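You operate a simulated robot arm through the tools that you are given. There is no shell and no other tool. Be economical: measure what you need, move in short steps, check, and stop when the job is done.

You are at the controls of a simulated two-armed robot. One attempt, no reset.

JOB
Lock the red crate in the cage; hang the ON HOLD card outside.
Fine: The crate goes on the upper shelf. Slide the bolt home; the card hangs on the door's peg. Where these are worked on the way, their far stop is far enough and under half their travel is too little: door bolt.

Only the result counts: the job must be done as asked and must still hold three seconds after the hand-in. Knocking over, shifting, dropping, spilling or breaking anything else fails it.

ROBOT AND FRAMES
Two 7-joint arms with two-finger parallel grippers on one trunk, on a base that drives. Base frame: it is fixed to the floor where the robot stands at the start and does not move with it; the origin is under the middle of the robot, x ahead of it, y to its left, z up. Readings come in m, degrees, newtons and seconds.
The left shoulder is at the start at [0.05, 0.187, 1.149], the right one opposite. With the tool pointing down near the work surface each hand reaches from about 0.1 to 0.66 m from the robot's upright axis, wherever it stands, measured 20 degrees to its own side. Places, roughly: brake lever [0.2, 0.5, 0.7]; cage door [0.5, -0.3, 0.7]; door bolt [0.4, 0, 1]; peg on the cage door [0.4, -0.3, 1.1]; upper shelf of the red cage [0.7, -0.2, 0.9]. Payload 3.43 kg a hand.
Tool frame (each hand has its own): the origin (TCP) lies between the finger pads and is the grasp point; the fingertips stand 0.03 m ahead of it; z points along the fingers, y is the line along which they close. Largest opening 0.094 m; finger width 0.028, thickness 0.01; the body of the gripper, 0.05 by 0.096 m, starts 0.055 m behind the TCP.
Orientation is told as [roll, pitch, yaw] about the base's x, y, z axes, in that order, counted from this pose: with the fingers straight down and closing along the base's y, the tool's x points along the base's -x, its y along +y and its z along -z.

CONTROLS
- The arms move only by the tool step_arm. It takes "left_commands", "right_commands" or both (then of equal length, played together; a hand with none holds still); each is a list of rows, each a list of 2 entries, a list of its own where there are three numbers: the shift along the tool's x, y, z in mm, then the turn, a rotation vector about the tool's x, y, z in degrees. In form: [[[x, y, z], [ax, ay, az]], ...]. A call has 1 to 10 rows; each row shifts and turns the commanded pose from where the row before left it, along the tool's axes as they then stand. "left_hand" and "right_hand" are, for a hand that has rows, the opening in per cent of the stroke, from 0 (shut) to 100 (fully open), set as the call begins (left out, the last holds). Each row takes 0.2 s and may step no farther than 0.05 m and 8.6 degrees from the row before; otherwise, or with a gripper value out of range, the whole call is refused. A pose out of reach is approached as far as the arm can. The call stops where the force on the tool passes 90 N (or 10 N more than at its start, if that is more) or the arm is blocked; 0.2 s more then pass. The fingers move at their own pace (about 0.153 m/s each) and stop on an object; they squeeze with about 24 N. The grip force told is the motor's: it shows also when the fingers shut on nothing. Time passes only in rows, and 0.2 s behind the last, so rows that do not move let the fingers close. The reply holds the time, the measured pose of the TCP, the force on the tool along the base axes, the opening and the grip force, in the units named above and with some noise, with the torque about the TCP (base axes, N m) and any sound that the robot's microphone picked up.
- Cameras (640 x 400 px; columns grow to the right, rows downward): "scene" is now at [0.1515, -0.0105, 1.335]; the picture's right is [-0.13, -0.99, 0.00], its down [-0.31, 0.04, -0.95] and it looks along [0.94, -0.12, -0.32] (base axes); focal length 214 px, centre (320, 200). "left" rides on the left gripper at [0.076, -0.014, -0.103] in its tool frame; the picture's right is [0.18, 0.98, 0.00], its down [-0.75, 0.14, -0.64] and it looks along [-0.63, 0.12, 0.77] (tool axes); focal length 243 px, centre (320, 200). "right" rides on the right gripper at [0.076, 0.014, -0.103] in its tool frame; the picture's right is [-0.18, 0.98, 0.00], its down [-0.75, -0.14, -0.64] and it looks along [-0.63, -0.12, 0.77] (tool axes); focal length 243 px, centre (320, 200).
- capture(camera): a new picture of that camera. The clock stands still meanwhile.
- raise_lower(by): slides the trunk up (or, below 0, down) by that many m; the arms and the scene camera ride with it, the base frame stays. It gives what a move gives, with no picture.
- roll_base(legs): drives the robot by 1 to 6 legs, each [ahead, left, turn to the left] in m, m and degrees, along the robot's own axes; the way and the turn of a leg run together, so that a leg with both is an arc; at most 1.5 m and 180 degrees a leg. The arms and the cameras ride along, it lands a little off, and it stops where it bumps. It gives what a move gives.
- pan_tilt(pan, tilt): turns the head with the scene camera to pan (to the left, within 80 degrees either way) and tilt (down, from -29 to 69), counted from straight ahead of the robot. It gives what a move gives.
- point_at(camera, pixels): for up to 12 pixels [column, row] of the newest picture of that camera ("zoom" is the newest enlarged one), the place [x, y, z] in the base frame of the surface seen there, good to about 0.002 m. The clock stands still meanwhile.
- zoom(camera, box): a new picture of the part [left, top, right, bottom] of that camera's present view, enlarged. The clock stands still meanwhile.
- close_job(): hands the job in; it is judged then, once.

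Work in short steps. Measure before you move; look again where a grasp or a placing could have gone wrong, and mend it. You have 80 turns and 78 pictures in all, those below and enlarged ones among them. Open the grippers and draw the arms clear of the work before you hand the job in, unless the task says otherwise; then end with one line.

The tools are called after "Call:" as a command line: name --argument value ..., lists and objects as JSON in quotes. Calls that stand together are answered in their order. step_arm: Moves the arms, as the interface text tells. Its arguments: {"type":"object","properties":{"left_commands":{"type":"array","items":{"type":"array"}},"left_hand":{"type":"number"},"right_commands":{"type":"array","items":{"type":"array"}},"right_hand":{"type":"number"}},"required":[]} The other tools are called the same way: raise_lower (by) slides the trunk up or down; roll_base (legs) drives the base; pan_tilt (pan, tilt) turns the head that bears the scene camera; capture (camera) takes a picture; point_at (camera, pixels) gives the place of the surface under pixels of a picture; zoom (camera, box) takes an enlarged picture of a part of a camera's view; close_job () hands the job in.

At the start:

```text
clock: 0.0
left_position: [0.2772, -0.0332, 1.3693]
left_orientation: [0.0, 0.0, 0.1]
left_ft_force: [-0.3, 0.2, 1.2]
left_wrist_torque: [0.0, -0.01, -0.01]
left_opening: 0.0941
left_finger_force: 0.1
right_position: [0.3721, -0.1075, 1.1989]
right_orientation: [-0.1, -0.1, -15.9]
right_ft_force: [-0.9, -0.3, 0.7]
right_wrist_torque: [-0.01, 0.0, 0.01]
right_opening: 0.0937
right_finger_force: 0.1
trunk travel left (down, up): [-0.364, 0.067]
robot x, y, heading: [0.0017, -0.0023, 0.0]
head pan, tilt: [-7.3, 18.4]
```

scene: 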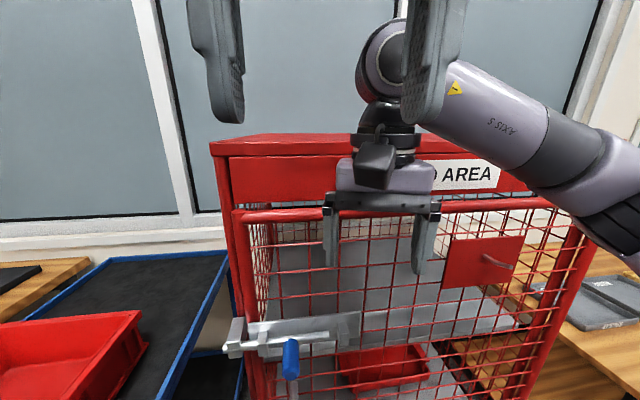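
right: 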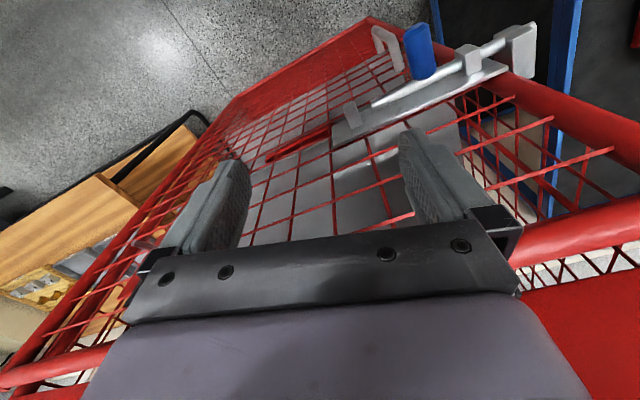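
left: 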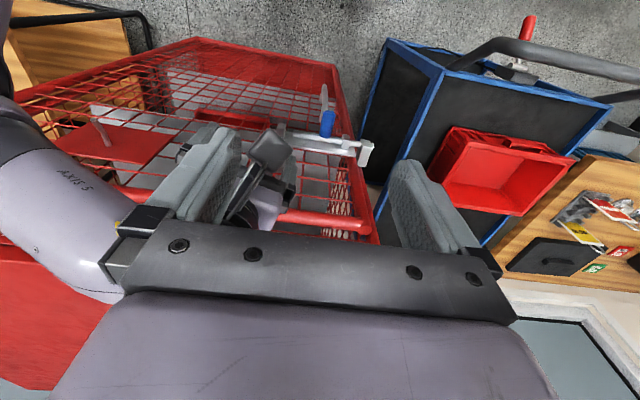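

The scene shows the cage ahead with its bolt (about 290,335) and a red crate on a cart at left. I look left for the crate, the cards and the brake lever.

Call:
pan_tilt --pan 50 --tilt 35

Call:
capture --camera "scene"

```text
clock: 1.3
left_position: [0.2784, -0.0305, 1.3713]
left_orientation: [-0.6, 0.2, 0.3]
left_ft_force: [0.3, 0.3, 0.6]
left_wrist_torque: [0.0, -0.03, 0.03]
left_opening: 0.094
left_finger_force: 0.2
right_position: [0.3709, -0.1072, 1.1997]
right_orientation: [0.0, -0.1, -16.0]
right_ft_force: [1.0, -0.2, -0.1]
right_wrist_torque: [0.0, 0.02, 0.01]
right_opening: 0.094
right_finger_force: 0.0
trunk travel left (down, up): [-0.364, 0.067]
robot x, y, heading: [0.002, -0.0023, 0.2]
head pan, tilt: [50.0, 35.0]
```

```text
74 pictures are left
```

scene: 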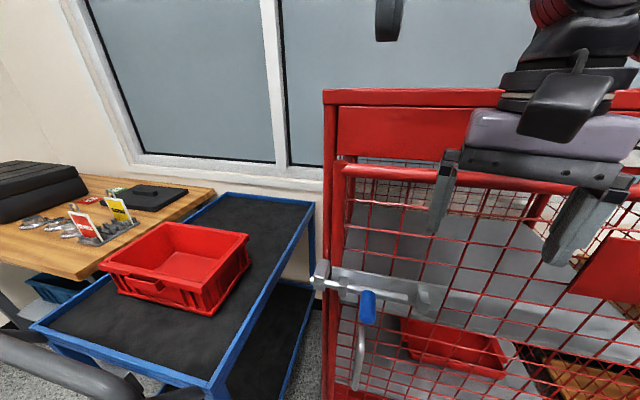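

The crate sits on the cart, and cards stand on the bench at (85,225). I zoom in on the cards and on the crate, and measure.

Call:
zoom --camera "scene" --box '[0, 160, 200, 285]'

Call:
point_at --camera "scene" --pixels '[[98, 266], [211, 290], [250, 240], [164, 224], [180, 262], [145, 285], [207, 387], [313, 204], [85, 225], [117, 210], [325, 275], [366, 305]]'

Call:
zoom --camera "scene" --box '[290, 220, 490, 400]'

```text
3.20 times, centred on (100, 222) of scene
```

zoom: 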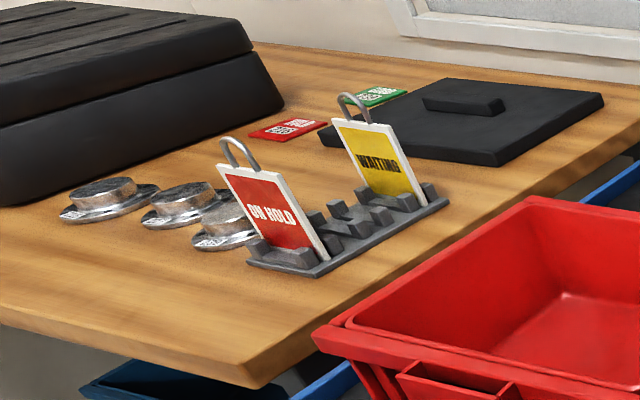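

```text
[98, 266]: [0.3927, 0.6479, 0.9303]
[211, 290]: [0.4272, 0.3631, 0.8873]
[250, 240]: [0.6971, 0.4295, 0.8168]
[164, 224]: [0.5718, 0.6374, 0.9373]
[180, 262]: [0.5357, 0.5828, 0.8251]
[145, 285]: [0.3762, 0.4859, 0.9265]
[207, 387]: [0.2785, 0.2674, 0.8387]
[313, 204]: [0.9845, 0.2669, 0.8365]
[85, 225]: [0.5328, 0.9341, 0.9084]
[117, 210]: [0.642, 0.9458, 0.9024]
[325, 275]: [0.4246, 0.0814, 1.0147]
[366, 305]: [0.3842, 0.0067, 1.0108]
```

```text
2.22 times, centred on (390, 310) of scene
```

zoom: 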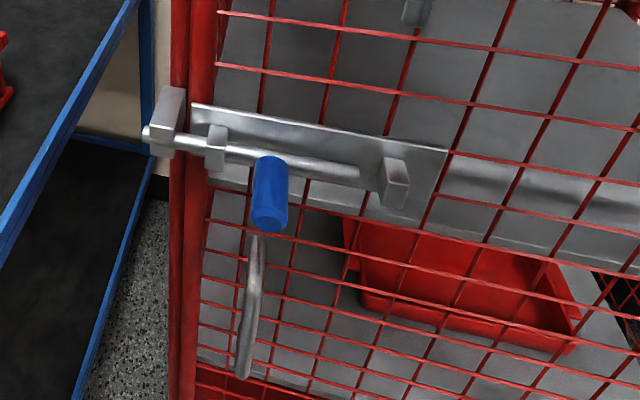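

The door is bolted at the left, with the blue knob at about (0.38, 0.01, 1.01). I back off a little to see the whole cage.

Call:
roll_base --legs '[[-0.35, 0, 0]]'

Call:
pan_tilt --pan -10 --tilt 25

Call:
capture --camera "scene"

```text
clock: 3.5
left_position: [-0.0676, -0.0307, 1.3736]
left_orientation: [-0.6, -0.1, 0.4]
left_ft_force: [-0.3, 0.0, 0.5]
left_wrist_torque: [-0.01, -0.02, 0.0]
left_opening: 0.0938
left_finger_force: 0.1
right_position: [0.0265, -0.1066, 1.2003]
right_orientation: [-0.1, -0.1, -16.1]
right_ft_force: [-0.9, -0.8, 0.7]
right_wrist_torque: [-0.03, -0.03, -0.03]
right_opening: 0.0942
right_finger_force: 0.0
trunk travel left (down, up): [-0.364, 0.067]
robot x, y, heading: [-0.3453, -0.0002, 0.0]
head pan, tilt: [50.0, 35.0]
```

```text
clock: 4.8
left_position: [-0.0663, -0.0279, 1.3742]
left_orientation: [-1.0, 0.2, 0.4]
left_ft_force: [0.6, -0.3, -0.2]
left_wrist_torque: [-0.03, -0.03, -0.02]
left_opening: 0.094
left_finger_force: 0.0
right_position: [0.0263, -0.1082, 1.1995]
right_orientation: [0.0, -0.2, -16.1]
right_ft_force: [1.0, 0.0, -0.3]
right_wrist_torque: [0.01, 0.01, 0.0]
right_opening: 0.0941
right_finger_force: 0.1
trunk travel left (down, up): [-0.364, 0.067]
robot x, y, heading: [-0.3451, 0.0016, -0.1]
head pan, tilt: [-10.0, 25.0]
```

```text
71 pictures are left
```

scene: 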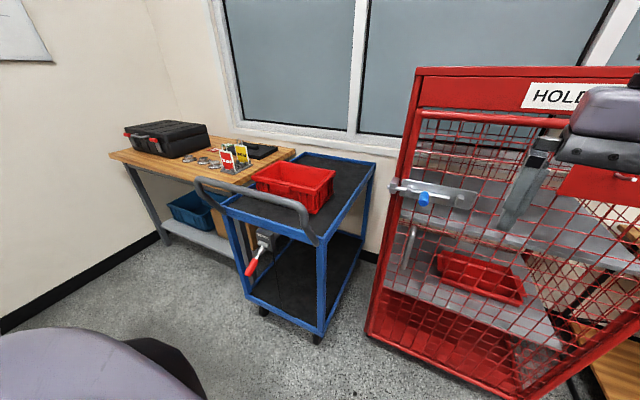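

The picture does not match the told pan; the head may still have been turning. I take the picture again.

Call:
capture --camera "scene"

Call:
point_at --camera "scene" --pixels '[[320, 200], [425, 199], [395, 185], [312, 330]]'

```text
70 pictures are left
```

scene: 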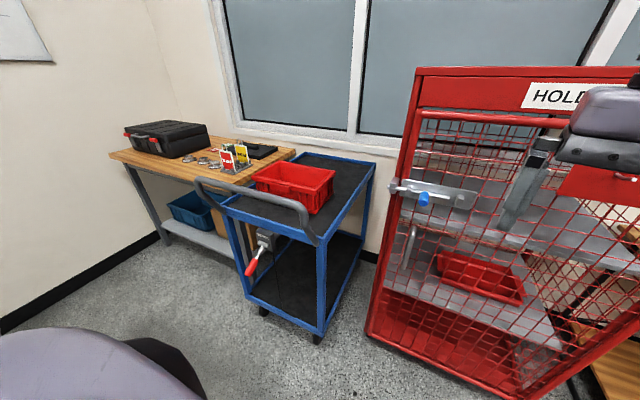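

```text
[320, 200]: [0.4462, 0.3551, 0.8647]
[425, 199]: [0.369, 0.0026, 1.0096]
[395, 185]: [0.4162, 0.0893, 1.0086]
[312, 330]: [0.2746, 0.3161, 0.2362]
```

The optical axis is really about 29° left, so the head lags. I repeat the command.

Call:
pan_tilt --pan -10 --tilt 25

Call:
capture --camera "scene"

Call:
point_at --camera "scene" --pixels '[[320, 200], [320, 100]]'

```text
clock: 5.4
left_position: [-0.0674, -0.0266, 1.3737]
left_orientation: [-1.1, 0.1, 0.5]
left_ft_force: [-0.2, 0.2, 0.6]
left_wrist_torque: [0.02, 0.02, -0.01]
left_opening: 0.094
left_finger_force: 0.0
right_position: [0.0266, -0.1081, 1.1993]
right_orientation: [-0.1, -0.1, -16.1]
right_ft_force: [-0.8, -1.1, -0.5]
right_wrist_torque: [-0.03, -0.02, 0.02]
right_opening: 0.0941
right_finger_force: 0.1
trunk travel left (down, up): [-0.364, 0.067]
robot x, y, heading: [-0.3451, 0.0012, -0.2]
head pan, tilt: [-10.0, 25.0]
```

```text
69 pictures are left
```

scene: 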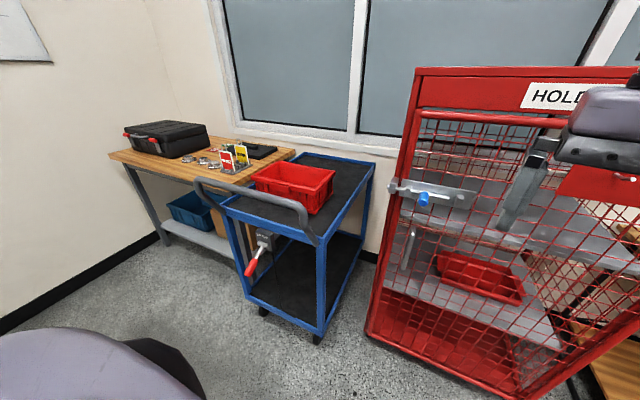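

```text
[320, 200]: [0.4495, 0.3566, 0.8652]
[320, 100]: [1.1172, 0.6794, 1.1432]
```

The head points about 29° left, 32° down, whatever it tells. I try another command to see how it answers.

Call:
pan_tilt --pan -50 --tilt 25

Call:
capture --camera "scene"

Call:
point_at --camera "scene" --pixels '[[320, 200], [320, 300]]'

```text
clock: 6.5
left_position: [-0.0658, -0.0278, 1.3736]
left_orientation: [-1.1, 0.2, 0.4]
left_ft_force: [-0.7, 0.1, 0.1]
left_wrist_torque: [0.0, 0.05, -0.01]
left_opening: 0.0942
left_finger_force: 0.1
right_position: [0.0263, -0.1068, 1.1998]
right_orientation: [-0.2, -0.1, -16.1]
right_ft_force: [0.0, 0.0, -1.1]
right_wrist_torque: [0.02, -0.01, 0.01]
right_opening: 0.094
right_finger_force: 0.0
trunk travel left (down, up): [-0.364, 0.067]
robot x, y, heading: [-0.3448, -0.0018, 0.1]
head pan, tilt: [-50.0, 25.0]
```

```text
68 pictures are left
```

scene: 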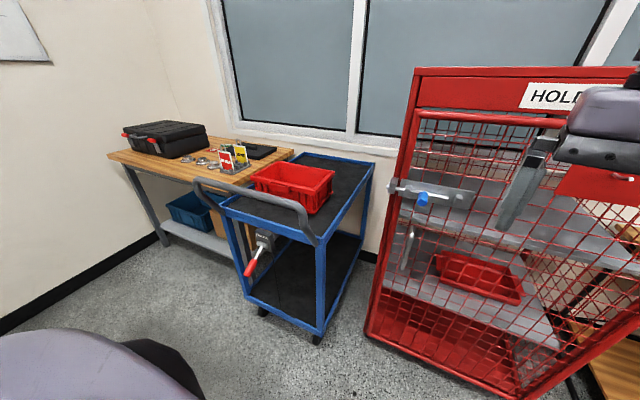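

```text
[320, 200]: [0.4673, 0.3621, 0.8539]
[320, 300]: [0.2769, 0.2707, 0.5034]
```

The head seems jammed against the left arm, whose pose shifted slightly when I panned. I move the left arm ahead and to its own side.

Call:
step_arm --left_commands '[[[-30, 30, 0], [0, 0, 0]], [[-30, 30, 0], [0, 0, 0]], [[-30, 30, 0], [0, 0, 0]], [[-30, 30, 0], [0, 0, 0]], [[-30, 30, 5], [0, 0, 0]], [[-20, 30, 10], [0, 0, 0]], [[-10, 30, 10], [0, 0, 0]], [[0, 30, 10], [0, 0, 0]]]'

Call:
pan_tilt --pan -20 --tilt 25

Call:
capture --camera "scene"

Call:
point_at --camera "scene" --pixels '[[320, 200], [320, 300]]'

```text
clock: 8.3
left_position: [0.1067, 0.2127, 1.3302]
left_orientation: [-0.7, 0.1, 0.3]
left_ft_force: [0.0, 0.0, -0.1]
left_wrist_torque: [-0.01, 0.01, 0.03]
left_opening: 0.094
left_finger_force: 0.1
left hand out of reach, approached as far as the arm can: row 5
right_position: [0.0263, -0.1059, 1.2008]
right_orientation: [-0.1, -0.1, -16.1]
right_ft_force: [0.1, 0.4, -0.1]
right_wrist_torque: [0.0, 0.0, -0.01]
right_opening: 0.0939
right_finger_force: 0.1
trunk travel left (down, up): [-0.364, 0.067]
robot x, y, heading: [-0.3412, 0.0032, -0.2]
head pan, tilt: [-50.0, 25.0]
```

```text
clock: 9.2
left_position: [0.1079, 0.212, 1.3298]
left_orientation: [-0.7, 0.1, 0.4]
left_ft_force: [-0.4, 0.6, 0.8]
left_wrist_torque: [0.01, -0.02, 0.02]
left_opening: 0.0937
left_finger_force: 0.1
right_position: [0.0263, -0.1074, 1.1989]
right_orientation: [-0.1, 0.0, -16.0]
right_ft_force: [0.4, 0.1, 0.3]
right_wrist_torque: [-0.01, 0.01, -0.03]
right_opening: 0.0938
right_finger_force: 0.1
trunk travel left (down, up): [-0.364, 0.067]
robot x, y, heading: [-0.344, 0.0001, -0.4]
head pan, tilt: [-20.0, 25.0]
```

```text
67 pictures are left
```

scene: 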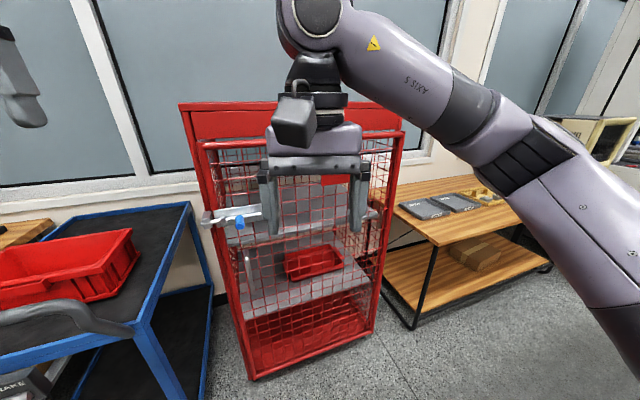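

```text
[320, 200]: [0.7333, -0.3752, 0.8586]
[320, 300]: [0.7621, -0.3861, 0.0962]
```

The head is free again. I move the right hand down and to the right for a clear view of the door.

Call:
step_arm --right_commands '[[[10, -30, 30], [0, 0, 0]], [[10, -30, 30], [0, 0, 0]], [[10, -30, 30], [0, 0, 0]], [[10, -30, 30], [0, 0, 0]], [[0, -30, 30], [0, 0, 0]], [[0, -30, 30], [0, 0, 0]], [[0, -30, 30], [0, 0, 0]], [[0, 0, 30], [0, 0, 0]]]'

Call:
pan_tilt --pan -20 --tilt 25

Call:
capture --camera "scene"

Call:
zoom --camera "scene" --box '[160, 90, 420, 390]'

```text
clock: 11.0
left_position: [0.1076, 0.2109, 1.3307]
left_orientation: [-0.6, 0.2, 0.2]
left_ft_force: [-0.8, -0.1, 0.2]
left_wrist_torque: [0.0, -0.01, 0.01]
left_opening: 0.094
left_finger_force: 0.0
right_position: [-0.0701, -0.2997, 0.9585]
right_orientation: [-0.1, 0.0, -16.0]
right_ft_force: [1.3, 0.6, -0.5]
right_wrist_torque: [-0.02, -0.03, -0.01]
right_opening: 0.0939
right_finger_force: 0.0
trunk travel left (down, up): [-0.364, 0.067]
robot x, y, heading: [-0.345, 0.0003, -0.3]
head pan, tilt: [-20.0, 25.0]
```

```text
clock: 11.6
left_position: [0.1067, 0.211, 1.3308]
left_orientation: [-0.6, 0.1, 0.4]
left_ft_force: [0.2, 0.1, 0.0]
left_wrist_torque: [0.02, -0.03, -0.04]
left_opening: 0.094
left_finger_force: 0.1
right_position: [-0.0714, -0.2996, 0.9591]
right_orientation: [0.0, -0.2, -16.1]
right_ft_force: [-0.1, -0.8, -0.2]
right_wrist_torque: [0.01, 0.0, 0.01]
right_opening: 0.0939
right_finger_force: 0.0
trunk travel left (down, up): [-0.364, 0.067]
robot x, y, heading: [-0.3447, 0.0003, -0.2]
head pan, tilt: [-20.0, 25.0]
```

```text
66 pictures are left
```

scene: 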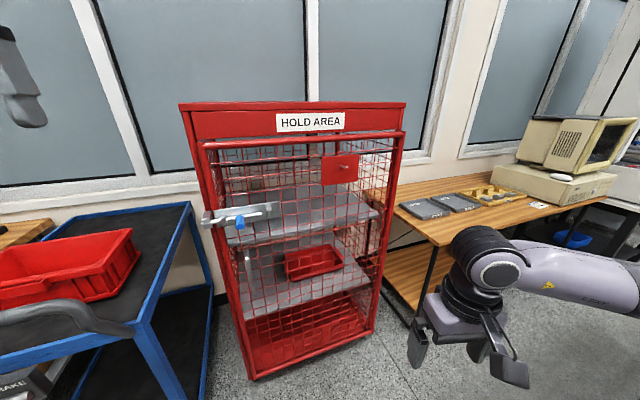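

```text
1.33 times, centred on (290, 240) of scene
```

zoom: 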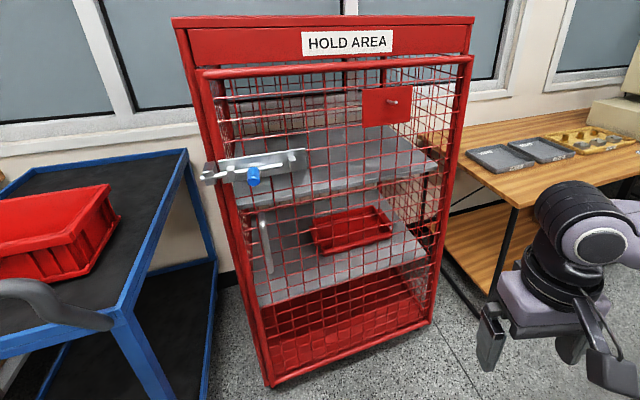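

The view is clear: upper shelf empty, lower one holds another crate, peg plate at about (340,168). I zoom on the bolt, handle and peg, and measure.

Call:
point_at --camera "scene" --pixels '[[206, 148], [400, 140], [372, 325], [250, 365], [350, 168], [325, 160], [375, 208], [232, 243], [240, 294], [370, 264], [190, 130], [300, 217]]'

Call:
zoom --camera "scene" --box '[190, 190, 300, 300]'

Call:
point_at --camera "zoom" --pixels '[[100, 170], [200, 175], [292, 200], [270, 180], [440, 145], [460, 95], [290, 330], [310, 420], [330, 540], [320, 455]]'

Call:
zoom --camera "scene" --box '[300, 130, 410, 220]'

Call:
point_at --camera "zoom" --pixels '[[226, 215], [245, 213], [265, 213], [130, 165], [310, 150], [300, 290]]'

```text
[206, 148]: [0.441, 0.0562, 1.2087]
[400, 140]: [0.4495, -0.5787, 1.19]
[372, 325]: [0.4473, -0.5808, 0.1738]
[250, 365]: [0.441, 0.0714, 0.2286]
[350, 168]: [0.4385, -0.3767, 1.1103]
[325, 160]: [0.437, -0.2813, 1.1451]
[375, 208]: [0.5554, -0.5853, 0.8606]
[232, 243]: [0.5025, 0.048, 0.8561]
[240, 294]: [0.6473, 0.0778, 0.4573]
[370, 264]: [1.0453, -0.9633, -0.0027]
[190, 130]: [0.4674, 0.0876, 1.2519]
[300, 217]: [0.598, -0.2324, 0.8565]
```

```text
3.64 times, centred on (245, 245) of scene
```

zoom: 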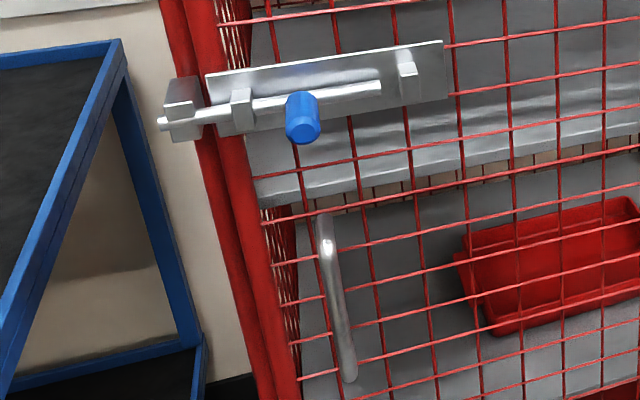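

```text
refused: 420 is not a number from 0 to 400
```

```text
4.44 times, centred on (355, 175) of scene
```

zoom: 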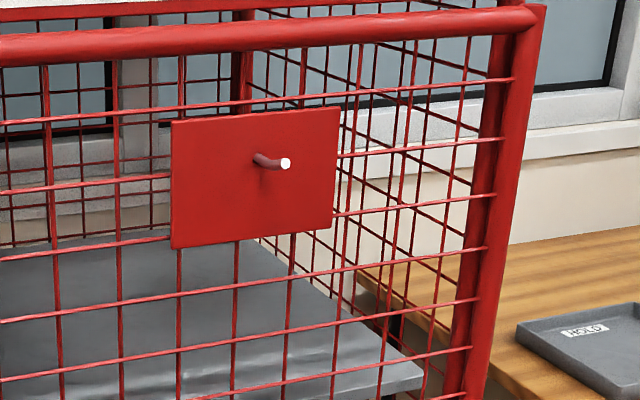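

```text
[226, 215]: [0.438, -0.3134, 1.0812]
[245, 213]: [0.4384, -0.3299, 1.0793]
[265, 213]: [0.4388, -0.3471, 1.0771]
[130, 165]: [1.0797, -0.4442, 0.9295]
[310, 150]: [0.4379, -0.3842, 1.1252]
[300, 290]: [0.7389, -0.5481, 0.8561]
```

Measuring the peg in this enlarged view, then the bolt again.

Call:
point_at --camera "zoom" --pixels '[[285, 163], [276, 164], [268, 161], [258, 157], [230, 180]]'

Call:
zoom --camera "scene" --box '[190, 190, 300, 300]'

Call:
point_at --camera "zoom" --pixels '[[162, 124], [183, 100], [240, 105], [302, 125], [300, 100], [370, 88], [409, 80], [430, 60], [326, 245], [335, 300], [350, 375], [322, 218]]'

```text
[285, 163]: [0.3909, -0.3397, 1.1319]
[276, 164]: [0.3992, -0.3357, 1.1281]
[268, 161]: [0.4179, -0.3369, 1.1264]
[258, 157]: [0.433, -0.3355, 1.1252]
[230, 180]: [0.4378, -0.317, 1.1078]
```

```text
3.64 times, centred on (245, 245) of scene
```

zoom: 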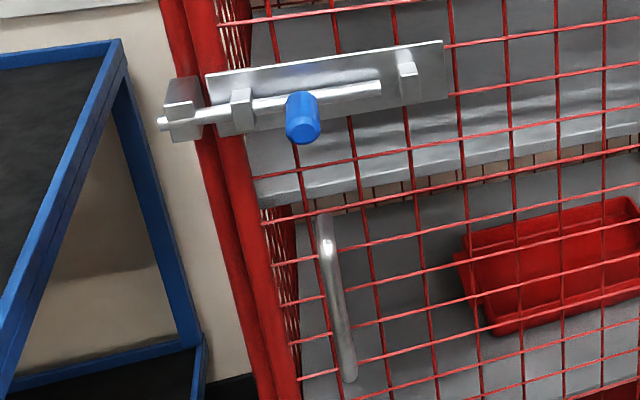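

```text
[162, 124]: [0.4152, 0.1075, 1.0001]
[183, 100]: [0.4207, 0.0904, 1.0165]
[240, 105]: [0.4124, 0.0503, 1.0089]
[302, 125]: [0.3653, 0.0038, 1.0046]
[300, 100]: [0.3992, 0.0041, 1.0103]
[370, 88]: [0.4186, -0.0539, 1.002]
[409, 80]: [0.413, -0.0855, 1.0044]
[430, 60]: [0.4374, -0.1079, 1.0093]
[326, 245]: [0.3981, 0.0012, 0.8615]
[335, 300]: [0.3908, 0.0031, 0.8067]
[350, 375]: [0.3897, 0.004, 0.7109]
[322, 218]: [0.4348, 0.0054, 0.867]
```

I have the geometry: door x≈0.44, hinge y≈-0.58, knob (0.38,0.004,1.005), handle bar (0.39,0.003,0.71–0.86), peg (0.39..0.44,-0.337,1.13), shelf top 0.856. I first turn the right hand to point ahead (+x).

Call:
step_arm --right_commands '[[[0, 0, 0], [0, 0, -8]], [[0, 0, 0], [0, 0, -8]], [[0, 10, 0], [0, -8.5, 0]], [[0, 10, 0], [0, -8.5, 0]], [[0, 10, 0], [0, -8.5, 0]], [[0, 10, 0], [0, -8.5, 0]], [[0, 10, 0], [0, -8.5, 0]], [[0, 10, 0], [0, -8.5, 0]], [[0, 10, 0], [0, -8.5, 0]], [[0, 10, 0], [0, -8.5, 0]]]'

```text
clock: 13.8
left_position: [0.1058, 0.2111, 1.331]
left_orientation: [-0.7, 0.2, 0.4]
left_ft_force: [1.0, 0.0, 1.2]
left_wrist_torque: [-0.01, 0.0, 0.01]
left_opening: 0.0938
left_finger_force: 0.0
right_position: [0.0684, -0.2589, 0.9671]
right_orientation: [-0.2, -55.3, 0.7]
right_ft_force: [-1.6, 0.8, 0.3]
right_wrist_torque: [0.0, 0.04, 0.0]
right_opening: 0.0938
right_finger_force: 0.1
right hand out of reach, approached as far as the arm can: row 3, 4, 5, 6, 7, 8, 9, 10
trunk travel left (down, up): [-0.364, 0.067]
robot x, y, heading: [-0.3441, -0.003, -0.1]
head pan, tilt: [-20.0, 25.0]
```

Horizontal pointing needs more room ahead of the body, so I push the hand forward and finish the pitch.

Call:
step_arm --right_commands '[[[-15, 0, 37], [0, 0, 0]], [[-15, 0, 37], [0, 0, 0]], [[-15, 0, 37], [0, 0, 0]], [[-15, 0, 37], [0, 0, 0]], [[-15, 0, 37], [0, 0, 0]], [[-15, 0, 37], [0, 0, 0]], [[0, 0, 0], [0, -7.5, 0]], [[0, 0, 0], [0, -7.5, 0]], [[0, 0, 0], [0, -7, 0]]]'

```text
clock: 15.8
left_position: [0.1055, 0.212, 1.3306]
left_orientation: [-0.6, 0.1, 0.3]
left_ft_force: [-0.5, 0.0, -0.2]
left_wrist_torque: [-0.02, 0.01, 0.02]
left_opening: 0.094
left_finger_force: 0.1
right_position: [0.3019, -0.259, 0.9155]
right_orientation: [-0.3, -59.2, 0.8]
right_ft_force: [0.7, -0.7, 0.2]
right_wrist_torque: [0.03, -0.02, 0.01]
right_opening: 0.094
right_finger_force: 0.1
right hand out of reach, approached as far as the arm can: row 7, 8, 9
trunk travel left (down, up): [-0.364, 0.067]
robot x, y, heading: [-0.3435, -0.0029, 0.3]
head pan, tilt: [-20.0, 25.0]
```

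About -60° pitch is what the arm gives, and that suffices for knob and handle. I bring the right hand to the knob's y and height, well short of it in x.

Call:
step_arm --right_commands '[[[0, 33, -22], [0, 0, 0]], [[0, 33, -22], [0, 0, 0]], [[0, 33, -22], [0, 0, 0]], [[0, 33, -22], [0, 0, 0]], [[0, 33, -22], [0, 0, 0]], [[0, 33, -22], [0, 0, 0]], [[0, 33, -22], [0, 0, 0]], [[0, 33, -22], [0, 0, 0]]]'

Call:
roll_base --legs '[[0.15, 0, 0]]'

```text
clock: 17.6
left_position: [0.1065, 0.212, 1.3298]
left_orientation: [-0.8, 0.1, 0.2]
left_ft_force: [-0.5, 0.2, -0.4]
left_wrist_torque: [-0.02, 0.02, 0.0]
left_opening: 0.0942
left_finger_force: 0.1
right_position: [0.1489, 0.0065, 1.0067]
right_orientation: [-0.4, -59.1, 1.0]
right_ft_force: [-0.7, 0.0, 0.6]
right_wrist_torque: [-0.01, 0.0, 0.01]
right_opening: 0.0939
right_finger_force: 0.0
trunk travel left (down, up): [-0.364, 0.067]
robot x, y, heading: [-0.3424, -0.0004, -0.1]
head pan, tilt: [-20.0, 25.0]
```

```text
clock: 19.0
left_position: [0.2592, 0.2092, 1.3306]
left_orientation: [-0.7, 0.3, 0.1]
left_ft_force: [0.2, -0.3, 0.2]
left_wrist_torque: [0.03, 0.03, 0.02]
left_opening: 0.094
left_finger_force: 0.0
right_position: [0.301, 0.005, 1.0083]
right_orientation: [-0.2, -59.0, 0.5]
right_ft_force: [0.6, 0.3, -0.3]
right_wrist_torque: [0.03, -0.01, -0.01]
right_opening: 0.0939
right_finger_force: 0.0
trunk travel left (down, up): [-0.364, 0.067]
robot x, y, heading: [-0.1935, -0.0011, -0.0]
head pan, tilt: [-20.0, 25.0]
```

The hand is at (0.301,0.005,1.008). I advance 75 mm so the knob lies between the fingers, then close.

Call:
step_arm --right_commands '[[[-13, 0, 21], [0, 0, 0]], [[-13, 0, 21], [0, 0, 0]], [[-13, 0, 21], [0, 0, 0]]]'

Call:
step_arm --right_commands '[[[0, 0, 0], [0, 0, 0]], [[0, 0, 0], [0, 0, 0]], [[0, 0, 0], [0, 0, 0]]]' --right_hand 0

Call:
zoom --camera "scene" --box '[80, 160, 280, 320]'

```text
clock: 19.8
left_position: [0.2601, 0.2103, 1.3301]
left_orientation: [-0.7, 0.2, 0.1]
left_ft_force: [-0.3, -0.3, -0.2]
left_wrist_torque: [-0.03, -0.02, 0.01]
left_opening: 0.094
left_finger_force: 0.1
right_position: [0.377, 0.0058, 1.0071]
right_orientation: [-0.2, -58.9, 0.6]
right_ft_force: [-1.2, 0.2, 0.7]
right_wrist_torque: [0.0, 0.01, 0.02]
right_opening: 0.0941
right_finger_force: 0.1
trunk travel left (down, up): [-0.364, 0.067]
robot x, y, heading: [-0.1908, -0.0028, -0.3]
head pan, tilt: [-20.0, 25.0]
```

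```text
clock: 20.6
left_position: [0.2582, 0.2065, 1.3314]
left_orientation: [-0.7, 0.0, 0.2]
left_ft_force: [0.4, -0.6, -0.5]
left_wrist_torque: [-0.02, -0.02, -0.03]
left_opening: 0.0939
left_finger_force: 0.1
right_position: [0.3782, 0.0026, 1.0089]
right_orientation: [-0.4, -59.0, 0.3]
right_ft_force: [0.2, -10.3, 0.4]
right_wrist_torque: [-0.18, 0.32, -0.02]
right_opening: 0.0299
right_finger_force: 44.5
trunk travel left (down, up): [-0.364, 0.067]
robot x, y, heading: [-0.1916, -0.001, -0.3]
head pan, tilt: [-20.0, 25.0]
```

```text
2.50 times, centred on (180, 240) of scene
```

zoom: 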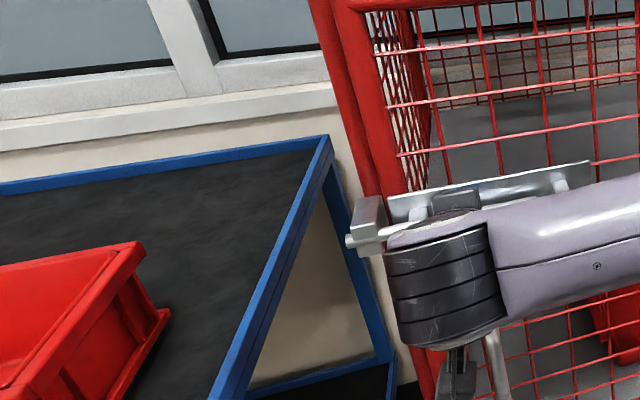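

The knob (30 mm wide) is gripped. I pull it in -y in small steps until it stops.

Call:
step_arm --right_commands '[[[0, -15, 0], [0, 0, 0]], [[0, -15, 0], [0, 0, 0]], [[0, -15, 0], [0, 0, 0]], [[0, -15, 0], [0, 0, 0]], [[0, -15, 0], [0, 0, 0]], [[0, -10, 0], [0, 0, 0]]]'

Call:
zoom --camera "scene" --box '[140, 180, 300, 280]'

```text
clock: 22.0
left_position: [0.2582, 0.2219, 1.3282]
left_orientation: [-1.3, 0.1, 0.4]
left_ft_force: [0.2, 0.1, -0.5]
left_wrist_torque: [0.0, 0.0, -0.03]
left_opening: 0.0939
left_finger_force: 0.0
right_position: [0.3659, -0.0498, 1.0086]
right_orientation: [0.8, -58.6, 3.5]
right_ft_force: [-11.1, 77.0, -12.7]
right_wrist_torque: [0.53, -0.22, -0.69]
right_opening: 0.0301
right_finger_force: 45.0
trunk travel left (down, up): [-0.364, 0.067]
robot x, y, heading: [-0.1991, -0.0023, 0.0]
head pan, tilt: [-20.0, 25.0]
```

```text
4.00 times, centred on (220, 230) of scene
```

zoom: 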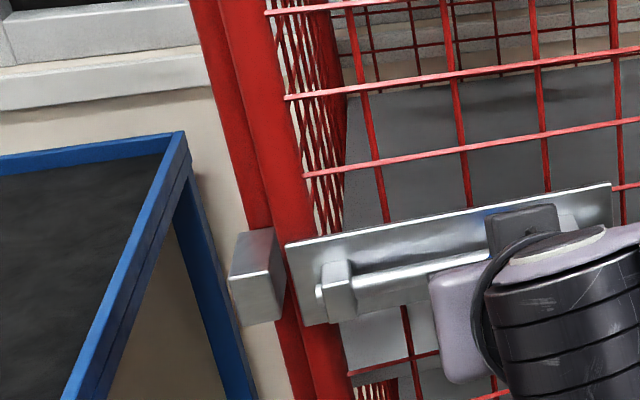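

The bolt is drawn clear of the keeper (about 55 mm, at its stop). I open, back off, and check.

Call:
step_arm --right_commands '[[[0, 0, 0], [0, 0, 0]], [[0, 0, 0], [0, 0, 0]], [[13, 0, -21], [0, 0, 0]], [[13, 0, -21], [0, 0, 0]], [[13, 0, -21], [0, 0, 0]], [[13, 0, -21], [0, 0, 0]]]' --right_hand 100

Call:
zoom --camera "scene" --box '[140, 180, 300, 280]'

```text
clock: 23.4
left_position: [0.2579, 0.21, 1.33]
left_orientation: [-0.8, 0.2, 0.1]
left_ft_force: [0.3, 0.0, -0.3]
left_wrist_torque: [-0.02, -0.03, 0.02]
left_opening: 0.094
left_finger_force: 0.2
right_position: [0.2758, -0.0814, 1.0078]
right_orientation: [-0.3, -59.1, 0.4]
right_ft_force: [-0.1, 0.0, -0.6]
right_wrist_torque: [-0.03, -0.01, 0.02]
right_opening: 0.094
right_finger_force: 0.1
trunk travel left (down, up): [-0.364, 0.067]
robot x, y, heading: [-0.1968, 0.0009, -0.2]
head pan, tilt: [-20.0, 25.0]
```

```text
4.00 times, centred on (220, 230) of scene
```

zoom: 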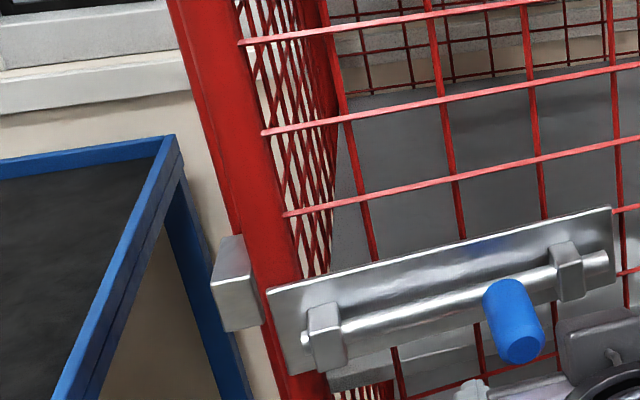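

The bolt stays drawn. Next, the right hand goes to the handle bar at (0.39,0.003,0.79).

Call:
step_arm --right_commands '[[[31, 14, 19], [0, 0, 0]], [[31, 14, 19], [0, 0, 0]], [[31, 14, 19], [0, 0, 0]], [[31, 14, 19], [0, 0, 0]], [[31, 14, 19], [0, 0, 0]], [[31, 14, 19], [0, 0, 0]]]'

Call:
step_arm --right_commands '[[[-18, 0, 30], [0, 0, 0]], [[-18, 0, 30], [0, 0, 0]], [[-18, 0, 30], [0, 0, 0]]]'

Call:
step_arm --right_commands '[[[0, 0, 0], [0, 0, 0]], [[0, 0, 0], [0, 0, 0]], [[0, 0, 0], [0, 0, 0]]]' --right_hand 0

```text
clock: 24.8
left_position: [0.2588, 0.2099, 1.3317]
left_orientation: [-0.8, 0.2, 0.1]
left_ft_force: [-0.9, 0.3, -0.1]
left_wrist_torque: [0.01, 0.03, -0.01]
left_opening: 0.0938
left_finger_force: 0.0
right_position: [0.2774, 0.0045, 0.79]
right_orientation: [-0.3, -59.0, 0.6]
right_ft_force: [-0.6, -0.4, -0.2]
right_wrist_torque: [-0.06, -0.01, 0.01]
right_opening: 0.0942
right_finger_force: 0.1
trunk travel left (down, up): [-0.364, 0.067]
robot x, y, heading: [-0.1896, 0.005, -0.3]
head pan, tilt: [-20.0, 25.0]
```

```text
clock: 25.6
left_position: [0.2589, 0.2099, 1.331]
left_orientation: [-0.6, 0.1, 0.1]
left_ft_force: [-0.7, 0.8, -1.7]
left_wrist_torque: [0.01, 0.01, -0.01]
left_opening: 0.0941
left_finger_force: 0.1
right_position: [0.3816, 0.0026, 0.789]
right_orientation: [-0.2, -59.0, 0.5]
right_ft_force: [0.9, 0.3, 1.0]
right_wrist_torque: [-0.02, 0.0, 0.02]
right_opening: 0.0941
right_finger_force: 0.1
trunk travel left (down, up): [-0.364, 0.067]
robot x, y, heading: [-0.1929, 0.0019, -0.2]
head pan, tilt: [-20.0, 25.0]
```

```text
clock: 26.4
left_position: [0.26, 0.208, 1.3296]
left_orientation: [-0.7, 0.1, 0.1]
left_ft_force: [0.6, 0.3, 0.4]
left_wrist_torque: [0.01, -0.01, -0.01]
left_opening: 0.094
left_finger_force: 0.0
right_position: [0.3824, 0.0026, 0.7893]
right_orientation: [-0.2, -59.0, 0.4]
right_ft_force: [1.1, -0.9, -0.3]
right_wrist_torque: [0.3, 0.05, -0.01]
right_opening: 0.0158
right_finger_force: 44.7
trunk travel left (down, up): [-0.364, 0.067]
robot x, y, heading: [-0.1981, -0.0034, -0.5]
head pan, tilt: [-20.0, 25.0]
```

The handle bar (16 mm) is gripped. I drive the base back along the handle's arc in short legs.

Call:
roll_base --legs '[[-0.1, -0.018, 0], [-0.096, -0.034, 0]]'

Call:
capture --camera "scene"

```text
clock: 28.3
left_position: [0.0641, 0.1562, 1.3302]
left_orientation: [-0.6, 0.1, 0.0]
left_ft_force: [-0.9, 0.2, -0.4]
left_wrist_torque: [-0.02, 0.0, 0.02]
left_opening: 0.0942
left_finger_force: 0.1
right_position: [0.1872, -0.0501, 0.789]
right_orientation: [-0.3, -59.0, 0.5]
right_ft_force: [-0.6, 1.9, -3.0]
right_wrist_torque: [0.46, 0.08, 0.16]
right_opening: 0.0158
right_finger_force: 44.9
trunk travel left (down, up): [-0.364, 0.067]
robot x, y, heading: [-0.3881, -0.0525, -0.3]
head pan, tilt: [-20.0, 25.0]
```

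```text
58 pictures are left
```

scene: 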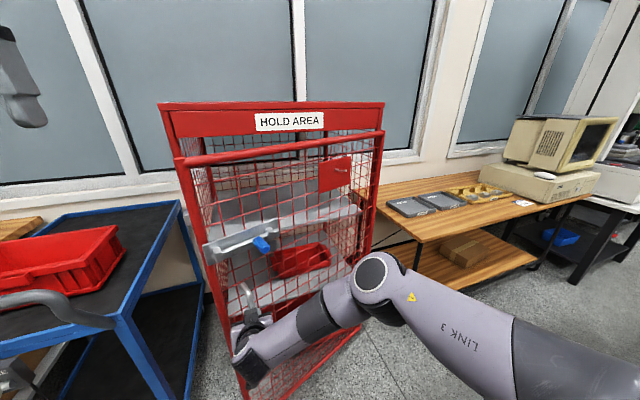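

The door swings easily with low forces. I continue along the arc to about 50°.

Call:
roll_base --legs '[[-0.089, -0.051, 0], [-0.078, -0.066, 0], [-0.066, -0.078, 0]]'

Call:
capture --camera "scene"

```text
clock: 30.5
left_position: [-0.1016, 0.0619, 1.3306]
left_orientation: [-0.7, 0.2, 0.0]
left_ft_force: [0.0, -1.2, -0.4]
left_wrist_torque: [0.03, -0.02, 0.0]
left_opening: 0.094
left_finger_force: 0.0
right_position: [0.0251, -0.1575, 0.7898]
right_orientation: [-0.7, -59.2, -0.9]
right_ft_force: [0.4, -0.8, -3.6]
right_wrist_torque: [0.7, -0.75, 0.11]
right_opening: 0.0158
right_finger_force: 44.6
trunk travel left (down, up): [-0.364, 0.067]
robot x, y, heading: [-0.5527, -0.1474, -0.5]
head pan, tilt: [-20.0, 25.0]
stopped in leg 2: the robot was blocked; the commanded pose is now the measured one
```

```text
57 pictures are left
```

scene: 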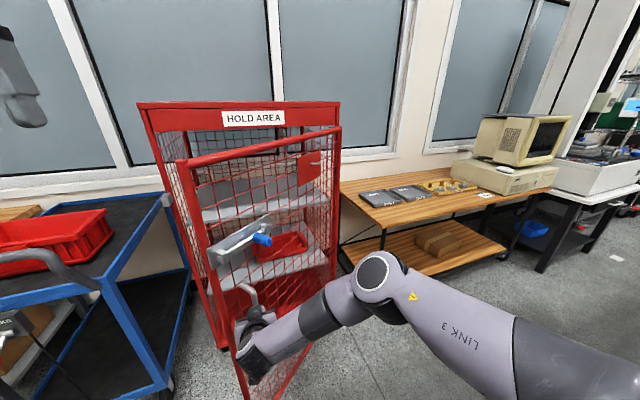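

The drive stopped with the door about 40° open, enough to reach behind it. I release the handle and draw the hand back.

Call:
step_arm --right_commands '[[[0, 0, 0], [0, 0, 0]], [[0, 0, 0], [0, 0, 0]], [[18, 0, -30], [0, 0, 0]], [[18, 0, -30], [0, 0, 0]], [[18, 0, -30], [0, 0, 0]], [[0, 30, 0], [0, 0, 0]], [[0, 30, 0], [0, 0, 0]], [[0, 30, 0], [0, 0, 0]], [[0, 30, 0], [0, 0, 0]]]' --right_hand 100

Call:
capture --camera "scene"

Call:
point_at --camera "scene" --pixels '[[180, 160], [337, 130], [246, 395]]'

```text
clock: 32.7
left_position: [-0.1027, 0.0624, 1.3312]
left_orientation: [-0.9, 0.1, 0.1]
left_ft_force: [0.1, 0.5, 0.3]
left_wrist_torque: [-0.01, 0.01, -0.03]
left_opening: 0.0939
left_finger_force: 0.2
right_position: [-0.045, -0.0709, 0.7918]
right_orientation: [-3.0, -60.5, -2.7]
right_ft_force: [-0.1, -1.0, 0.3]
right_wrist_torque: [0.02, 0.02, -0.01]
right_opening: 0.0942
right_finger_force: 0.1
trunk travel left (down, up): [-0.364, 0.067]
robot x, y, heading: [-0.5589, -0.1484, -0.4]
head pan, tilt: [-20.0, 25.0]
stopped in row 9 (right hand): the arm was blocked; the commanded pose is now the measured one
```

```text
56 pictures are left
```

scene: 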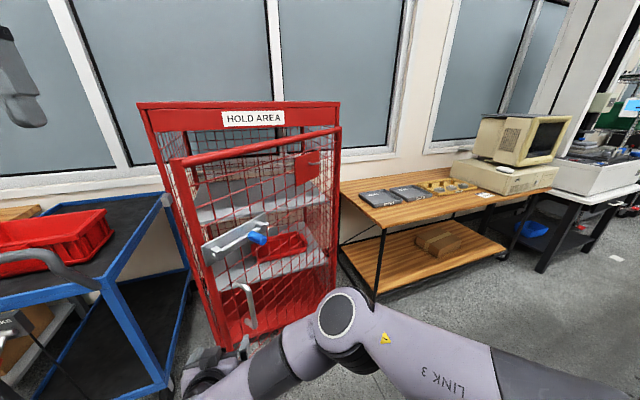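

```text
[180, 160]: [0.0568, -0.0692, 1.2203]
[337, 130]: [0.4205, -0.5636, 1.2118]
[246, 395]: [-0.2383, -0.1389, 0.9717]
```

The door now stands about 37° open, its edge at (0.06,-0.07). Before I drive left I measure how far the cart's handle sticks out.

Call:
point_at --camera "scene" --pixels '[[5, 256], [40, 256], [70, 265], [98, 287], [108, 282], [160, 380], [205, 380], [240, 345], [247, 305], [345, 310]]'

```text
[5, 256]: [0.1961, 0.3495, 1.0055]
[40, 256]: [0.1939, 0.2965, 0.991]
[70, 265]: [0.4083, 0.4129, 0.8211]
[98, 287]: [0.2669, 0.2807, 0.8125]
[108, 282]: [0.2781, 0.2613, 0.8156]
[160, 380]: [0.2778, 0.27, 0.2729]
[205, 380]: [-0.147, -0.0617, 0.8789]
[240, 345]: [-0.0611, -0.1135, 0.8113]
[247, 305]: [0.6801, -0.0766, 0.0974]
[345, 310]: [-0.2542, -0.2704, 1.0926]
```

The cart handle reaches to x≈0.19 at y>0.28. I drive left 0.42 m, staying behind it, then bring the right hand back in front of its own shoulder.

Call:
roll_base --legs '[[0, 0.42, 0]]'

Call:
step_arm --right_commands '[[[0, -34, 0], [0, 0, 0]], [[0, -34, 0], [0, 0, 0]], [[0, -34, 0], [0, 0, 0]], [[0, -34, 0], [0, 0, 0]], [[0, -34, 0], [0, 0, 0]], [[0, -34, 0], [0, 0, 0]], [[0, -34, 0], [0, 0, 0]], [[0, -30, 0], [0, 0, 0]]]' --right_hand 0

Call:
pan_tilt --pan -20 --tilt 25

Call:
capture --camera "scene"

```text
clock: 37.0
left_position: [-0.1029, 0.4936, 1.3305]
left_orientation: [-0.9, 0.2, 0.6]
left_ft_force: [-0.3, -0.5, 0.2]
left_wrist_torque: [0.02, -0.02, -0.02]
left_opening: 0.094
left_finger_force: 0.0
right_position: [-0.0461, 0.3623, 0.7899]
right_orientation: [-2.9, -60.5, -2.1]
right_ft_force: [-0.6, 0.1, -0.1]
right_wrist_torque: [-0.03, -0.01, -0.01]
right_opening: 0.0943
right_finger_force: 0.0
trunk travel left (down, up): [-0.364, 0.067]
robot x, y, heading: [-0.5545, 0.2764, 0.2]
head pan, tilt: [-20.0, 25.0]
```

```text
clock: 38.8
left_position: [-0.104, 0.4919, 1.3308]
left_orientation: [-0.7, 0.0, 0.6]
left_ft_force: [0.3, -0.3, 0.8]
left_wrist_torque: [0.02, -0.02, 0.02]
left_opening: 0.0941
left_finger_force: 0.0
right_position: [-0.0584, 0.1333, 0.8193]
right_orientation: [-3.4, -60.1, -2.2]
right_ft_force: [0.4, 1.0, 0.3]
right_wrist_torque: [-0.02, 0.01, -0.01]
right_opening: 0.0
right_finger_force: 23.5
right hand out of reach, approached as far as the arm can: row 7, 8
trunk travel left (down, up): [-0.364, 0.067]
robot x, y, heading: [-0.5544, 0.2813, 0.2]
head pan, tilt: [-20.0, 25.0]
```

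```text
clock: 39.4
left_position: [-0.1029, 0.4923, 1.3303]
left_orientation: [-0.7, 0.1, 0.5]
left_ft_force: [0.4, 0.3, 0.7]
left_wrist_torque: [0.0, 0.03, 0.01]
left_opening: 0.0939
left_finger_force: 0.0
right_position: [-0.0591, 0.1349, 0.8195]
right_orientation: [-3.6, -60.1, -2.2]
right_ft_force: [-0.8, -0.9, -0.1]
right_wrist_torque: [0.02, -0.02, 0.0]
right_opening: 0.0
right_finger_force: 24.3
trunk travel left (down, up): [-0.364, 0.067]
robot x, y, heading: [-0.5544, 0.2773, 0.3]
head pan, tilt: [-20.0, 25.0]
```

```text
55 pictures are left
```

scene: 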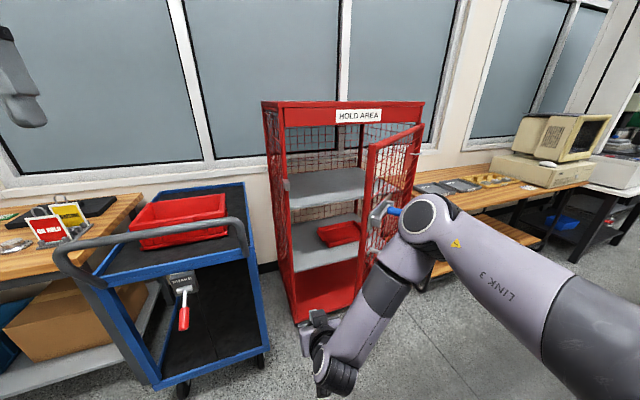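

The cage is open and the arm points ahead-left of the door edge. I measure the elbow and the door edge before driving forward.

Call:
point_at --camera "scene" --pixels '[[425, 215], [400, 225], [385, 290], [372, 150], [370, 250], [365, 205], [420, 130], [320, 330]]'

```text
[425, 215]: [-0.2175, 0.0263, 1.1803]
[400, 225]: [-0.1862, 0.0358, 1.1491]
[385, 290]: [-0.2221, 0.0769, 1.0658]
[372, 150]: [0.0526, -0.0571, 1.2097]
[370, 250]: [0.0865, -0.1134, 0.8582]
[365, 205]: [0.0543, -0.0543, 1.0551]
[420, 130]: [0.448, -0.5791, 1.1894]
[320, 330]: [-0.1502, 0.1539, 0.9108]
```

I drive forward 0.2 m with a slight left shift so the hand passes inside the door edge, then check.

Call:
roll_base --legs '[[0, 0.035, 0], [0.2, 0, 0]]'

Call:
capture --camera "scene"

```text
clock: 41.6
left_position: [0.0979, 0.5257, 1.3301]
left_orientation: [-0.8, 0.3, 0.3]
left_ft_force: [0.6, 0.4, 0.9]
left_wrist_torque: [0.0, 0.05, 0.06]
left_opening: 0.0939
left_finger_force: 0.0
right_position: [0.1409, 0.1687, 0.8188]
right_orientation: [-3.5, -60.1, -2.4]
right_ft_force: [0.7, -0.1, 0.3]
right_wrist_torque: [0.01, 0.0, -0.01]
right_opening: 0.0
right_finger_force: 24.4
trunk travel left (down, up): [-0.364, 0.067]
robot x, y, heading: [-0.3542, 0.3161, -0.1]
head pan, tilt: [-20.0, 25.0]
```

```text
54 pictures are left
```

scene: 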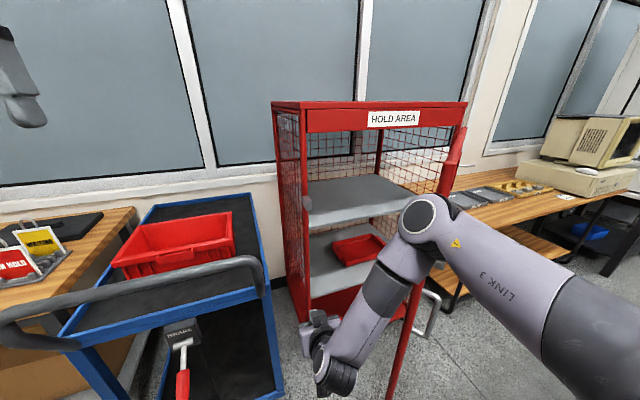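

The hand and forearm are inside the door. I strafe right to sweep the door open.

Call:
roll_base --legs '[[0, -0.3, 0]]'

Call:
capture --camera "scene"

```text
clock: 43.9
left_position: [0.0968, 0.3175, 1.3293]
left_orientation: [-0.9, 0.1, 0.1]
left_ft_force: [0.8, -0.1, -0.3]
left_wrist_torque: [-0.01, 0.0, 0.03]
left_opening: 0.094
left_finger_force: 0.1
right_position: [0.1346, -0.0242, 0.8209]
right_orientation: [-0.6, -59.7, -3.4]
right_ft_force: [3.2, 11.3, 4.4]
right_wrist_torque: [-0.47, 0.46, -0.91]
right_opening: 0.0
right_finger_force: 23.9
trunk travel left (down, up): [-0.364, 0.067]
robot x, y, heading: [-0.3574, 0.1071, -0.4]
head pan, tilt: [-20.0, 25.0]
stopped in leg 1: the robot was blocked; the commanded pose is now the measured one
```

```text
53 pictures are left
```

scene: 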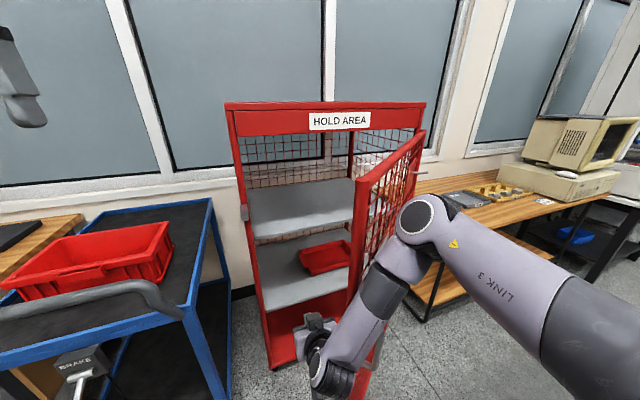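

The slanted forearm jams on the door edge instead of swinging it. I back left, then straighten the right arm forward and to its own side so it will push the right way.

Call:
roll_base --legs '[[0, 0.15, 0]]'

Call:
step_arm --right_commands '[[[-36, -9, 10], [0, 0, 0]], [[-36, -9, 10], [0, 0, 0]], [[-36, -9, 10], [0, 0, 0]], [[-36, -20, 10], [0, 0, 0]], [[-36, -20, 10], [0, 0, 0]], [[0, -20, 0], [0, 0, 0]]]'

Call:
capture --camera "scene"

```text
clock: 45.9
left_position: [0.0977, 0.4683, 1.3295]
left_orientation: [-0.9, 0.1, 0.4]
left_ft_force: [-0.8, 0.4, 0.0]
left_wrist_torque: [-0.03, 0.02, -0.01]
left_opening: 0.094
left_finger_force: 0.0
right_position: [0.1349, 0.1239, 0.8186]
right_orientation: [-0.8, -59.6, -3.1]
right_ft_force: [0.1, 1.0, -0.7]
right_wrist_torque: [0.0, 0.01, 0.0]
right_opening: 0.0003
right_finger_force: 23.8
trunk travel left (down, up): [-0.364, 0.067]
robot x, y, heading: [-0.3555, 0.2538, -0.2]
head pan, tilt: [-20.0, 25.0]
```

```text
clock: 47.5
left_position: [0.086, 0.4834, 1.3329]
left_orientation: [-1.5, -0.4, 0.5]
left_ft_force: [-0.7, 0.7, 0.2]
left_wrist_torque: [-0.06, -0.01, -0.04]
left_opening: 0.0939
left_finger_force: 0.1
right_position: [0.2472, 0.0701, 0.9533]
right_orientation: [-1.9, -59.1, 1.3]
right_ft_force: [-0.8, -0.2, -1.2]
right_wrist_torque: [0.01, -0.02, 0.07]
right_opening: 0.0
right_finger_force: 24.1
trunk travel left (down, up): [-0.364, 0.067]
robot x, y, heading: [-0.3558, 0.2574, 0.1]
head pan, tilt: [-20.0, 25.0]
stopped in row 6 (right hand): the arm was blocked; the commanded pose is now the measured one
```

```text
52 pictures are left
```

scene: 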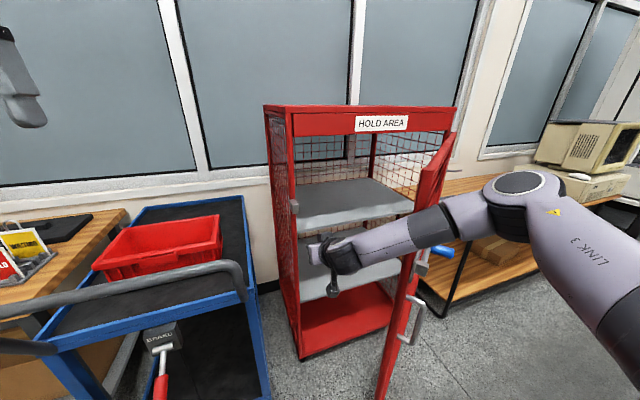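

The right arm's elbow points outward, so it always meets the door edge badly. Instead I will stand left of the cage facing right and push the door with the left hand. First I back out and tuck the right arm.

Call:
roll_base --legs '[[0, 0.04, 0], [-0.19, 0, 0]]'

Call:
step_arm --right_commands '[[[15, -10, -35], [0, 0, 0]], [[15, -10, -35], [0, 0, 0]], [[15, -10, -35], [0, 0, 0]], [[10, -10, -35], [0, 0, 0]], [[0, -10, -35], [0, 8, 0]], [[0, 0, -20], [0, 8, 0]], [[0, 0, -20], [0, 8, 0]]]'

```text
clock: 49.7
left_position: [-0.0988, 0.5128, 1.3311]
left_orientation: [-0.9, 0.1, 0.7]
left_ft_force: [-0.4, 0.0, 0.4]
left_wrist_torque: [-0.01, -0.02, 0.01]
left_opening: 0.0939
left_finger_force: 0.0
right_position: [0.0643, 0.0935, 0.9419]
right_orientation: [-0.9, -58.7, -0.5]
right_ft_force: [0.0, 0.7, -0.1]
right_wrist_torque: [-0.01, 0.0, -0.02]
right_opening: 0.0001
right_finger_force: 24.3
trunk travel left (down, up): [-0.364, 0.067]
robot x, y, heading: [-0.5486, 0.3003, 0.3]
head pan, tilt: [-20.0, 25.0]
```

```text
clock: 51.3
left_position: [-0.0978, 0.5132, 1.3314]
left_orientation: [-0.9, 0.0, 0.7]
left_ft_force: [0.1, 0.5, -0.4]
left_wrist_torque: [0.01, 0.0, -0.04]
left_opening: 0.0941
left_finger_force: 0.0
right_position: [-0.1431, 0.0494, 1.0144]
right_orientation: [-0.7, -34.5, -0.8]
right_ft_force: [-0.2, -0.5, 0.5]
right_wrist_torque: [-0.01, -0.02, 0.01]
right_opening: 0.0
right_finger_force: 23.9
trunk travel left (down, up): [-0.364, 0.067]
robot x, y, heading: [-0.5473, 0.3021, 0.4]
head pan, tilt: [-20.0, 25.0]
```

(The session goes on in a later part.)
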